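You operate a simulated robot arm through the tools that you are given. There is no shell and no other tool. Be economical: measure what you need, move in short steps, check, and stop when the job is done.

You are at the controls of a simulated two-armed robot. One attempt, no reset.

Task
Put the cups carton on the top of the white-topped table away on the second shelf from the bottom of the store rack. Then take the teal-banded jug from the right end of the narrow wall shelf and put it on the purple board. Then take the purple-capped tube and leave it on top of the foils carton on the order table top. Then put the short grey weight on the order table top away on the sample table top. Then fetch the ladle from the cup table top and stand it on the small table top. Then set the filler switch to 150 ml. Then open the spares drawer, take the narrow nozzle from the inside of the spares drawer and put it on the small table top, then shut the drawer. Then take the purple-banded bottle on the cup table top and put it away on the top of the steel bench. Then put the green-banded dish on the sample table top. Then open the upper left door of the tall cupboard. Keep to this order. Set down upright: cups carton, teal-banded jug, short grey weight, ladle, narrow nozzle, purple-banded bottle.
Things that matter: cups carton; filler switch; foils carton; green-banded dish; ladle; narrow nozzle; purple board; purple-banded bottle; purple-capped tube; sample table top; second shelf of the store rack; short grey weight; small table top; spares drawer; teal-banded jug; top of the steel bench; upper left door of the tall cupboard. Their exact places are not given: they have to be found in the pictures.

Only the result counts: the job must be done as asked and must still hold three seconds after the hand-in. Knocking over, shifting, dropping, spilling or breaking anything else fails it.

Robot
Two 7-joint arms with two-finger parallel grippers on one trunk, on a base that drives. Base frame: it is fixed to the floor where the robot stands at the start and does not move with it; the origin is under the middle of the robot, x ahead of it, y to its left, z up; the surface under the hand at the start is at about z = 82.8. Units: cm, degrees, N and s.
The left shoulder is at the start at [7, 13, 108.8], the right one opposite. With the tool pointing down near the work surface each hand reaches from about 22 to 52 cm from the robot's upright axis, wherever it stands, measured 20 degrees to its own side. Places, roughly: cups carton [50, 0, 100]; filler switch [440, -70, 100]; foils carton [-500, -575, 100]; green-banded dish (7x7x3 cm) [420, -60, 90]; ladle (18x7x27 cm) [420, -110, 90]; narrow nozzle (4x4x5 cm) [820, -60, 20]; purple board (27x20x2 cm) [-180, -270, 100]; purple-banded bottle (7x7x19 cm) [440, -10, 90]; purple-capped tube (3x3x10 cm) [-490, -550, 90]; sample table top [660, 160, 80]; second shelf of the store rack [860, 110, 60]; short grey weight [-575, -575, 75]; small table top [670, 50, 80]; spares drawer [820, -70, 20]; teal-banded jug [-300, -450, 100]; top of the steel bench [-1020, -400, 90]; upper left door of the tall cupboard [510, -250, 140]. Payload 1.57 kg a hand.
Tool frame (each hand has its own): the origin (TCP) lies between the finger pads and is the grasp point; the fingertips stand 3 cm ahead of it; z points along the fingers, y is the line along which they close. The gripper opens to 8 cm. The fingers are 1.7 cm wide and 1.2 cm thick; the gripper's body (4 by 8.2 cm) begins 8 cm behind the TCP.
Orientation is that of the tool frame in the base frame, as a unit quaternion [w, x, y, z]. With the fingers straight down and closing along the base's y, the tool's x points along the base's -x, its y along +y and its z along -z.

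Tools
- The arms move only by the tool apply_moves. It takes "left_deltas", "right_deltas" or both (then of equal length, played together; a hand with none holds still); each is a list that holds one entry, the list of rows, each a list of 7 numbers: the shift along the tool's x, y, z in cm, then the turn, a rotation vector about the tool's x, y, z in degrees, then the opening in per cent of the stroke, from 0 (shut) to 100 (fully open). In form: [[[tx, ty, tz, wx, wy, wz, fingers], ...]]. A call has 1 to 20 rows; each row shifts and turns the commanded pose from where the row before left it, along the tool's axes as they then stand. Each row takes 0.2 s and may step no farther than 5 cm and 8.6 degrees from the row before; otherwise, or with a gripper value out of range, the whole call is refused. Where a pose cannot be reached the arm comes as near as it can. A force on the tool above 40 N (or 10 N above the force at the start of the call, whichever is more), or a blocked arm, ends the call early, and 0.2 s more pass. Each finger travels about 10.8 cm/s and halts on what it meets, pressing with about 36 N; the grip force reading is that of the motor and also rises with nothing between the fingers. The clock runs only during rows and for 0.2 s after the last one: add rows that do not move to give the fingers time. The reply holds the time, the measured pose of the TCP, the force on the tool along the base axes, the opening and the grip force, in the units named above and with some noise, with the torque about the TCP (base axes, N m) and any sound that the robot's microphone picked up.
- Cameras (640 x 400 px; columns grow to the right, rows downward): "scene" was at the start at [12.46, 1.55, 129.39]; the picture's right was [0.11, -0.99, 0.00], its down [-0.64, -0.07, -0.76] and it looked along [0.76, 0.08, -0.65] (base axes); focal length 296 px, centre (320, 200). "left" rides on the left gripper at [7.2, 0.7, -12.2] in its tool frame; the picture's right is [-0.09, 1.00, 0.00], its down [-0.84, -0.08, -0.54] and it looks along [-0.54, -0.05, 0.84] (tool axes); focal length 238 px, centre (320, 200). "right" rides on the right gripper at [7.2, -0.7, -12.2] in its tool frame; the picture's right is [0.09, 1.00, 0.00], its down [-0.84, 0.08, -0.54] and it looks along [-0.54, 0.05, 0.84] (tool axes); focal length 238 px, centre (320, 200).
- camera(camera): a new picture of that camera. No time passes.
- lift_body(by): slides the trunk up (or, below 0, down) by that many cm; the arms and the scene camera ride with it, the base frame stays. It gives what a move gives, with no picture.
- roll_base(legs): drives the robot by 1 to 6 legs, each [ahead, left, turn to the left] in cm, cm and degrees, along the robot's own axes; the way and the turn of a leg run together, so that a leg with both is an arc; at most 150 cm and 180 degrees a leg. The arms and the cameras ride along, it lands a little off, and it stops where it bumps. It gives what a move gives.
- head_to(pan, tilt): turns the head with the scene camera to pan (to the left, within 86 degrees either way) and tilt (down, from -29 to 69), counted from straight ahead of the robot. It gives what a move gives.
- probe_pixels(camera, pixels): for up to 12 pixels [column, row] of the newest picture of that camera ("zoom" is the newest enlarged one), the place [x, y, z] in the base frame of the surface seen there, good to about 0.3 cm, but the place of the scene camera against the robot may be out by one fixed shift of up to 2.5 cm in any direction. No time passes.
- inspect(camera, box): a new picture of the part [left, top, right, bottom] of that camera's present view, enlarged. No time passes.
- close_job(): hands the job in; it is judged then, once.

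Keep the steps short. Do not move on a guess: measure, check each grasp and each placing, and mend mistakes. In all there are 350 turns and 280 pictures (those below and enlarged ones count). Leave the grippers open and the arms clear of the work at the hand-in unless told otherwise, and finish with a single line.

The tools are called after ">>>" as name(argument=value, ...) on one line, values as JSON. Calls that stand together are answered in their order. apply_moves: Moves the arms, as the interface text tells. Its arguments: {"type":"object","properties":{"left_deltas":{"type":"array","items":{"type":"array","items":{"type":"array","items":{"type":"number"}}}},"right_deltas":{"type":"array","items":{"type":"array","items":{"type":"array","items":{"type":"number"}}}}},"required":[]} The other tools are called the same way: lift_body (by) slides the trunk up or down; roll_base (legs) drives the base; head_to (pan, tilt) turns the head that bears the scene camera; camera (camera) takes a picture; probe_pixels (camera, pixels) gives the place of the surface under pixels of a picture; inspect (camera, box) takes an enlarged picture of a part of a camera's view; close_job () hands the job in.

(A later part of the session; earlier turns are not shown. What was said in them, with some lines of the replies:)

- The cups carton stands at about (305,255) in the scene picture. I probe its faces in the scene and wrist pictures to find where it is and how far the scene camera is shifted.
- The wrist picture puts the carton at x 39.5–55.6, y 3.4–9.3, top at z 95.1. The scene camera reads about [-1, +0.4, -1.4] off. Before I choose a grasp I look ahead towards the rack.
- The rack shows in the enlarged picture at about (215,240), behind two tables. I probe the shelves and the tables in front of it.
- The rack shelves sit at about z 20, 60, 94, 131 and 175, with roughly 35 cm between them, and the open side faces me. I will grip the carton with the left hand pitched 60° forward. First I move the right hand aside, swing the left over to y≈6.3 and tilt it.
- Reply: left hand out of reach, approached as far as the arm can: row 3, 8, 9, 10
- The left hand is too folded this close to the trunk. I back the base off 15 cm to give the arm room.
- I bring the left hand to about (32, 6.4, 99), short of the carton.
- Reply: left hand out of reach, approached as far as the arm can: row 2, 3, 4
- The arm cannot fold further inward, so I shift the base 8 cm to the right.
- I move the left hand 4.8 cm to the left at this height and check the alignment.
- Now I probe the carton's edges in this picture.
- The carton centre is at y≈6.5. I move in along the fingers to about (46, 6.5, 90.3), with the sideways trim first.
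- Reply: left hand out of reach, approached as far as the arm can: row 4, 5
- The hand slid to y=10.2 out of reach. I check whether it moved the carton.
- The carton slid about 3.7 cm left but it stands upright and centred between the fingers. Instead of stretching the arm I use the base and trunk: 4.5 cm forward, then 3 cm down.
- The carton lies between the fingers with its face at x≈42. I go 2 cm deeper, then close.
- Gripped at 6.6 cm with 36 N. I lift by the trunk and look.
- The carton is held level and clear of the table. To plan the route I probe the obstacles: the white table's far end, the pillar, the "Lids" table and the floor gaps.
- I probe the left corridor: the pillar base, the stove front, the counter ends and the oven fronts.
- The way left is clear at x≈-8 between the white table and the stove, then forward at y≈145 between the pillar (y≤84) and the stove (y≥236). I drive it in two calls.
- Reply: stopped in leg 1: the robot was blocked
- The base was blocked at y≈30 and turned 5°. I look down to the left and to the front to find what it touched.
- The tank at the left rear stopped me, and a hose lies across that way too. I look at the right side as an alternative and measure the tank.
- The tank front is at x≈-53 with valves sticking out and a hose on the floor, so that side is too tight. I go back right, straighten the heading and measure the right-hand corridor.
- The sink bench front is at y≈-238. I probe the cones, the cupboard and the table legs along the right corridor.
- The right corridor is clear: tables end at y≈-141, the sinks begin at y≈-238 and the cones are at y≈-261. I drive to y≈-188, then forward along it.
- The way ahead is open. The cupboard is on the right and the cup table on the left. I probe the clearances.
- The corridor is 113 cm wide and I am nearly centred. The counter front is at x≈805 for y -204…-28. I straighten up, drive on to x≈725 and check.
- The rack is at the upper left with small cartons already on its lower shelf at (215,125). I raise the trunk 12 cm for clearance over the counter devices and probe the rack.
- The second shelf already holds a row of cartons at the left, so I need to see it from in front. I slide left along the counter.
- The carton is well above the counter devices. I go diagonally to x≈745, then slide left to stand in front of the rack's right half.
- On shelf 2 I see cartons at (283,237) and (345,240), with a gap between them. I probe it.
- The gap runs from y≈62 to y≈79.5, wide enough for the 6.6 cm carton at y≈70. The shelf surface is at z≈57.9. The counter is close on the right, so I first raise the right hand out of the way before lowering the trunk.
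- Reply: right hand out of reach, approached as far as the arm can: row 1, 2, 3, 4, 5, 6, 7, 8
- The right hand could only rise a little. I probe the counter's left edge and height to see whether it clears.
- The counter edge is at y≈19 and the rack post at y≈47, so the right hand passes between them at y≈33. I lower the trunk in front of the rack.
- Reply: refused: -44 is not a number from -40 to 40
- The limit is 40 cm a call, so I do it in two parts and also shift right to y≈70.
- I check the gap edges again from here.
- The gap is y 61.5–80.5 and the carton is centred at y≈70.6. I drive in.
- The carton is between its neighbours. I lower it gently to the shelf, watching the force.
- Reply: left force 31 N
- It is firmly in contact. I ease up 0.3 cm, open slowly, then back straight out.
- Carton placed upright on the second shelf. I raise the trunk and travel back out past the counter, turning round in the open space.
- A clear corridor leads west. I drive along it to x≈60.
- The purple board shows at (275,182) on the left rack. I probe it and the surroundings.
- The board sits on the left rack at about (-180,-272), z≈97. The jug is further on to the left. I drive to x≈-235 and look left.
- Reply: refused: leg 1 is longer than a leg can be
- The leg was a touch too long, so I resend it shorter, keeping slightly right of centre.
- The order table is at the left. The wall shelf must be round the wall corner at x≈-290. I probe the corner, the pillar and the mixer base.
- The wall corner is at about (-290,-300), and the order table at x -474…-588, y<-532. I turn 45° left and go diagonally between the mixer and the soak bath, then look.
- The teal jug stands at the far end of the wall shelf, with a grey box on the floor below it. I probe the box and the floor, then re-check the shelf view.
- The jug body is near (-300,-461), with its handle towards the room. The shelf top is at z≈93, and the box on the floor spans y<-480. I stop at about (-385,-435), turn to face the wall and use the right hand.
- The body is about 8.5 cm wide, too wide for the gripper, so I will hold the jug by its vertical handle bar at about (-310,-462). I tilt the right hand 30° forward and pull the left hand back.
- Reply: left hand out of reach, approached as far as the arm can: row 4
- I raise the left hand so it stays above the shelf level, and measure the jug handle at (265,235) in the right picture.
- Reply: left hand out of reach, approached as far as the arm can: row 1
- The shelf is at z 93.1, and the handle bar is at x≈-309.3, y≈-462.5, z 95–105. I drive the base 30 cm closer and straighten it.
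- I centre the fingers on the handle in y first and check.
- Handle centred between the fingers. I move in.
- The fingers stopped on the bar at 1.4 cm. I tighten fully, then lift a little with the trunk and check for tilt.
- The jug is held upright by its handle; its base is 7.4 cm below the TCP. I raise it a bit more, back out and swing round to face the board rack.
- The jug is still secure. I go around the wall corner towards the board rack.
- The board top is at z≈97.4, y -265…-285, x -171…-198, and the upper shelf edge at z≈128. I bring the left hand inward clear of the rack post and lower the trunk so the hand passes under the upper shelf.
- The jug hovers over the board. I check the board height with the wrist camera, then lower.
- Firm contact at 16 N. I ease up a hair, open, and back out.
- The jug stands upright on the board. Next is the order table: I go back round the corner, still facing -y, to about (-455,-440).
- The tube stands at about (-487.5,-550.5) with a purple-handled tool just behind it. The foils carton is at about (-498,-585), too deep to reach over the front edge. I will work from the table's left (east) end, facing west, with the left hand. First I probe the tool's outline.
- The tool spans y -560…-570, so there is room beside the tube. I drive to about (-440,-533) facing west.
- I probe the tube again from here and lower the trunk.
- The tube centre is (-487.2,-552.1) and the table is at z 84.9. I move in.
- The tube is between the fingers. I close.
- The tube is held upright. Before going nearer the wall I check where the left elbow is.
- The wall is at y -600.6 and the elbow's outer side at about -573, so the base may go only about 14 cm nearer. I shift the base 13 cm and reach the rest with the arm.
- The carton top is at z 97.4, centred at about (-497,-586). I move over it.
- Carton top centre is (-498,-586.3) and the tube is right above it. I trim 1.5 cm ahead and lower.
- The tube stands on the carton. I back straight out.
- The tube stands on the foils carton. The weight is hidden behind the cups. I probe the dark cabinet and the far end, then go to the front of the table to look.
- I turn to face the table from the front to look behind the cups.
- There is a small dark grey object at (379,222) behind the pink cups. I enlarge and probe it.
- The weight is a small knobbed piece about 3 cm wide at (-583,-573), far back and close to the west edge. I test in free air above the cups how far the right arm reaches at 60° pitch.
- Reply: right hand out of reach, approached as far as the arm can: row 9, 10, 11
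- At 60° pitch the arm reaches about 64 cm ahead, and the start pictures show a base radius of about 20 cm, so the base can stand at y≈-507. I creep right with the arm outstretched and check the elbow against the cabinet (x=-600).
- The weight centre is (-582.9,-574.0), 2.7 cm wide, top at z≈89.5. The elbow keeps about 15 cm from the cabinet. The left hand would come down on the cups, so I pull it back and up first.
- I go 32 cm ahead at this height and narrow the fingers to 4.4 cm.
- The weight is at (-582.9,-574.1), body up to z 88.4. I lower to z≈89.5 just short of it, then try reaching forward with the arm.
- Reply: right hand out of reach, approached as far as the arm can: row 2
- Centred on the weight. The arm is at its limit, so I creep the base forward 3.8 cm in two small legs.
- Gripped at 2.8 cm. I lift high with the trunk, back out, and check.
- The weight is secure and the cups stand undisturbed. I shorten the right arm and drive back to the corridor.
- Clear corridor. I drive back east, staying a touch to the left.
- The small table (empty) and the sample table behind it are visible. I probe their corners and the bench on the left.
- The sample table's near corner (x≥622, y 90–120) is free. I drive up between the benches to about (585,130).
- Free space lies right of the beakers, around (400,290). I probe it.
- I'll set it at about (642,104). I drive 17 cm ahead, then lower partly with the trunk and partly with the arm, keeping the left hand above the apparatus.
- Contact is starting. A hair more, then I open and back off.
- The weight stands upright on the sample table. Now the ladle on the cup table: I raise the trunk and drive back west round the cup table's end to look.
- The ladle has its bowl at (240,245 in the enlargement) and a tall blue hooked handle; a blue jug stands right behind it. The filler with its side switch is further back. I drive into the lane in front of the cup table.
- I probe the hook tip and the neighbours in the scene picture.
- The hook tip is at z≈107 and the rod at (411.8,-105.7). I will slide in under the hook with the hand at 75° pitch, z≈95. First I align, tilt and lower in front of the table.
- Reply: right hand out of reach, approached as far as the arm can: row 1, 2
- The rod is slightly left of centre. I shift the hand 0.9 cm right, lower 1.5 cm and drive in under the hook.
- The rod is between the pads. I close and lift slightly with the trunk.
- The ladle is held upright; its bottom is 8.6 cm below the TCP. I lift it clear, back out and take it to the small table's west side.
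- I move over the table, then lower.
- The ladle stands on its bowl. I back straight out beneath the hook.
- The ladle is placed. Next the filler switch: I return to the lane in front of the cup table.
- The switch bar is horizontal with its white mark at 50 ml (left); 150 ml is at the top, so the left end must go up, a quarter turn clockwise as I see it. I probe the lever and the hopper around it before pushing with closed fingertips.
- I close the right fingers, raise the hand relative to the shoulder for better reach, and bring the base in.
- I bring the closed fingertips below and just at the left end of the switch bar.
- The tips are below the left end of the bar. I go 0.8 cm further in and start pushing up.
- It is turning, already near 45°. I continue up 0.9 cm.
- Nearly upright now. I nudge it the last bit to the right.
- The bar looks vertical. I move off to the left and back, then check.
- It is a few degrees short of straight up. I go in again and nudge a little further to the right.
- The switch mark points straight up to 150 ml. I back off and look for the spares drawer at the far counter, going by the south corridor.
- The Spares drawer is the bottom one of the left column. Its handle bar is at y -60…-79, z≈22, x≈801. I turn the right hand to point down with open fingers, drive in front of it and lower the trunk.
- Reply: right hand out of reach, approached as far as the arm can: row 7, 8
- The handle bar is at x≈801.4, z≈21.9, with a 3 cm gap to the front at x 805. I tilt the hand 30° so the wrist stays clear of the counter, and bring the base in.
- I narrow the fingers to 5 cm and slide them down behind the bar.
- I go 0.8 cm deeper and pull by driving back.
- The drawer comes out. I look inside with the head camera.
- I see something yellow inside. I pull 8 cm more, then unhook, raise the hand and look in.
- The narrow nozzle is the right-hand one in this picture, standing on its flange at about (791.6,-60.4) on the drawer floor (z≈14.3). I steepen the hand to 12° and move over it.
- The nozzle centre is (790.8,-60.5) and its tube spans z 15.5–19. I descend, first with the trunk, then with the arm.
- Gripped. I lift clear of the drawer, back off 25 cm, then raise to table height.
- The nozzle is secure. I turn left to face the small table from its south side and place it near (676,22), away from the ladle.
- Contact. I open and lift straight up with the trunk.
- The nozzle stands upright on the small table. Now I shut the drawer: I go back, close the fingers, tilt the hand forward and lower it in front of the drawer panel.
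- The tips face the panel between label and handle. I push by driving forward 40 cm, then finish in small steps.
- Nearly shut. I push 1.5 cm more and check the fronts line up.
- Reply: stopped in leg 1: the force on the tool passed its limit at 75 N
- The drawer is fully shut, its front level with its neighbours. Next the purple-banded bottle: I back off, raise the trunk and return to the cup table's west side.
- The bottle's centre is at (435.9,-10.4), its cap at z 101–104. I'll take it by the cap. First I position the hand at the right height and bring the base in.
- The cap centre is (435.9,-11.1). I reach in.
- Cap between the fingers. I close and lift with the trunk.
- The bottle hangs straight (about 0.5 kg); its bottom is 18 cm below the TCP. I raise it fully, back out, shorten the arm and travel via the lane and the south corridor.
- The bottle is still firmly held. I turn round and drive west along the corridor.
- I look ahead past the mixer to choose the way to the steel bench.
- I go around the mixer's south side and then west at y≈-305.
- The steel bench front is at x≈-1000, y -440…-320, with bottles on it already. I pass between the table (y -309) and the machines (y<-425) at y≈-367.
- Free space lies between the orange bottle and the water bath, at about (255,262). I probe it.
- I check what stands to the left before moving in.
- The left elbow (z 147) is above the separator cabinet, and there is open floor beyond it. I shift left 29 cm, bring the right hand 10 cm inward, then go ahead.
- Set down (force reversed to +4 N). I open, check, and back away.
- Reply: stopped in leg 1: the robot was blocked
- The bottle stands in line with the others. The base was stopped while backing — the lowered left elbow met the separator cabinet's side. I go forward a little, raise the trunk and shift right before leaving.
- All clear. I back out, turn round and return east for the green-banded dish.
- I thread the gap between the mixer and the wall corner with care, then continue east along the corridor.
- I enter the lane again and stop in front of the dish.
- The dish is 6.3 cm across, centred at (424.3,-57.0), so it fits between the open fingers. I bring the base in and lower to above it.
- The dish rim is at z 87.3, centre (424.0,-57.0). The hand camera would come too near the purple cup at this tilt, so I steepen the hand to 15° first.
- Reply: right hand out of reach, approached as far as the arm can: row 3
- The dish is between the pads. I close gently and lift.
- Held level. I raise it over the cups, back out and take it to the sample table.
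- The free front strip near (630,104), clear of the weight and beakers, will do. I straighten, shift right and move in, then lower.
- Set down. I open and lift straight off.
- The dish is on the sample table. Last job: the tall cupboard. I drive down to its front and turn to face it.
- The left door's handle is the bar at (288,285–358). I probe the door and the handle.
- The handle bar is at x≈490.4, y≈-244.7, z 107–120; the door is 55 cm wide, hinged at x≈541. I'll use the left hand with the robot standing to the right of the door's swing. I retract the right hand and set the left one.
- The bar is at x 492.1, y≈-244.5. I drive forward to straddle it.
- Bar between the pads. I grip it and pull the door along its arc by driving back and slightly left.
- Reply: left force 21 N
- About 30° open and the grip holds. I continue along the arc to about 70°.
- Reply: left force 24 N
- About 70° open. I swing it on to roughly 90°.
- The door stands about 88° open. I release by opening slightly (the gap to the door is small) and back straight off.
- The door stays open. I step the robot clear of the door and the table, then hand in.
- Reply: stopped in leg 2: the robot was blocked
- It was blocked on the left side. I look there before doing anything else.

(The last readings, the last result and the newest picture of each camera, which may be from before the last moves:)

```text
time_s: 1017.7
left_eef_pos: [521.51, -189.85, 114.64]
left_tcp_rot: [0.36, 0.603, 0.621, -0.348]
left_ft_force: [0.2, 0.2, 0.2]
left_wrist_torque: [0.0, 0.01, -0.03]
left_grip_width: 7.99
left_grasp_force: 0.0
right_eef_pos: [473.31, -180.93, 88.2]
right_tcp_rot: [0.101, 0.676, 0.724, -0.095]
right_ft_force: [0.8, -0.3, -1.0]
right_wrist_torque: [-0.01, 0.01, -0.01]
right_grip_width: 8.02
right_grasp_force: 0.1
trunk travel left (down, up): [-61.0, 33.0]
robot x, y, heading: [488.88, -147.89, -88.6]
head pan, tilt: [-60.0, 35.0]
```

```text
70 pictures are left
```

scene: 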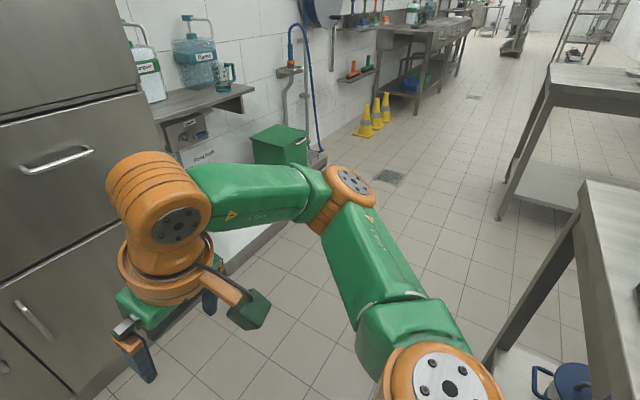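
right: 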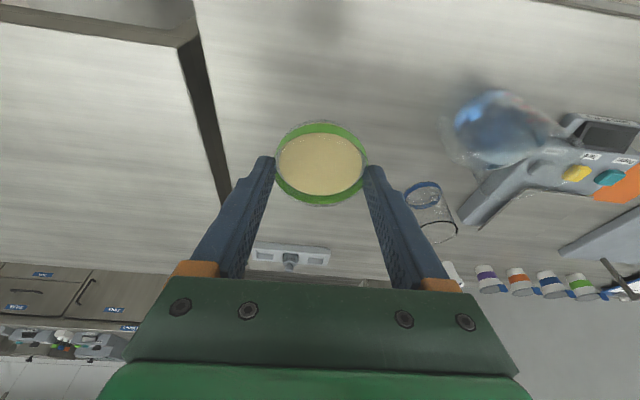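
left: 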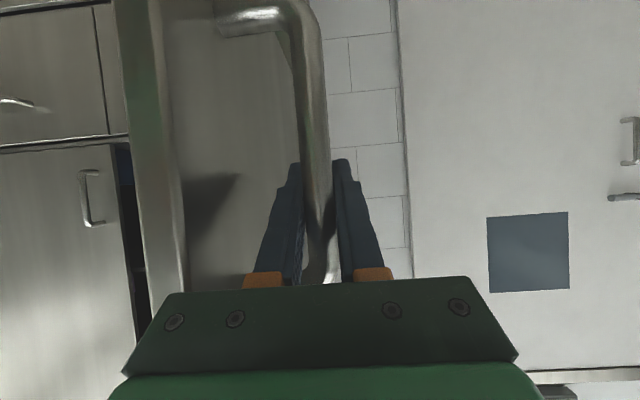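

The base rear sits right at the cup table's corner leg. I ease away forward-left, then forward.

>>> roll_base(legs=[[2, 5, 0], [8, 0, -1.5]])

>>> head_to(pan=-80, tilt=40)

>>> camera(camera="scene")

```text
time_s: 1019.3
left_eef_pos: [525.56, -200.39, 114.61]
left_tcp_rot: [0.355, 0.611, 0.613, -0.353]
left_ft_force: [-1.0, -0.1, -0.7]
left_wrist_torque: [0.03, -0.01, -0.06]
left_grip_width: 8.03
left_grasp_force: 0.1
right_eef_pos: [477.52, -190.49, 88.15]
right_tcp_rot: [0.1, 0.685, 0.715, -0.097]
right_ft_force: [0.8, 0.3, -0.6]
right_wrist_torque: [0.01, 0.05, -0.02]
right_grip_width: 8.01
right_grasp_force: 0.0
trunk travel left (down, up): [-61.0, 33.0]
robot x, y, heading: [493.59, -157.44, -89.7]
head pan, tilt: [-60.0, 35.0]
```

```text
time_s: 1020.1
left_eef_pos: [525.5, -200.53, 114.64]
left_tcp_rot: [0.354, 0.612, 0.614, -0.352]
left_ft_force: [-0.1, -0.8, 0.7]
left_wrist_torque: [0.0, 0.02, 0.02]
left_grip_width: 7.99
left_grasp_force: 0.0
right_eef_pos: [477.49, -190.53, 88.23]
right_tcp_rot: [0.1, 0.684, 0.716, -0.096]
right_ft_force: [-0.3, 0.7, 0.5]
right_wrist_torque: [0.01, 0.03, 0.03]
right_grip_width: 7.99
right_grasp_force: 0.0
trunk travel left (down, up): [-61.0, 33.0]
robot x, y, heading: [493.55, -157.23, -89.8]
head pan, tilt: [-80.0, 40.0]
```

```text
69 pictures are left
```

scene: 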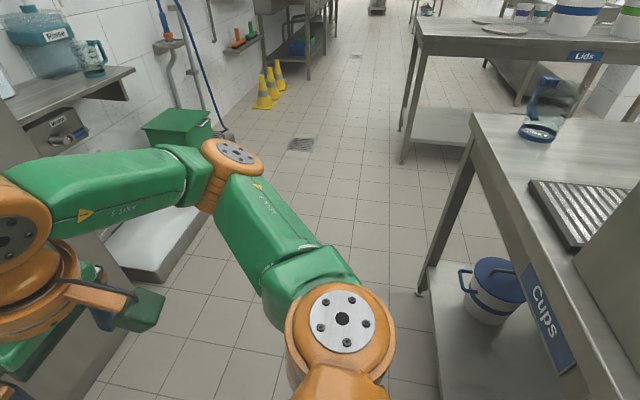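

Everything on the cup table still stands, the grippers are open and the arms are clear. I hand in.

>>> close_job()

```text
The job is handed in.
```

All ten steps were done in order and the job is handed in. The base was stopped by contact three times: at the tank, at the separator cabinet, and probably at the cup table's leg. I saw nothing displaced or fallen afterwards.
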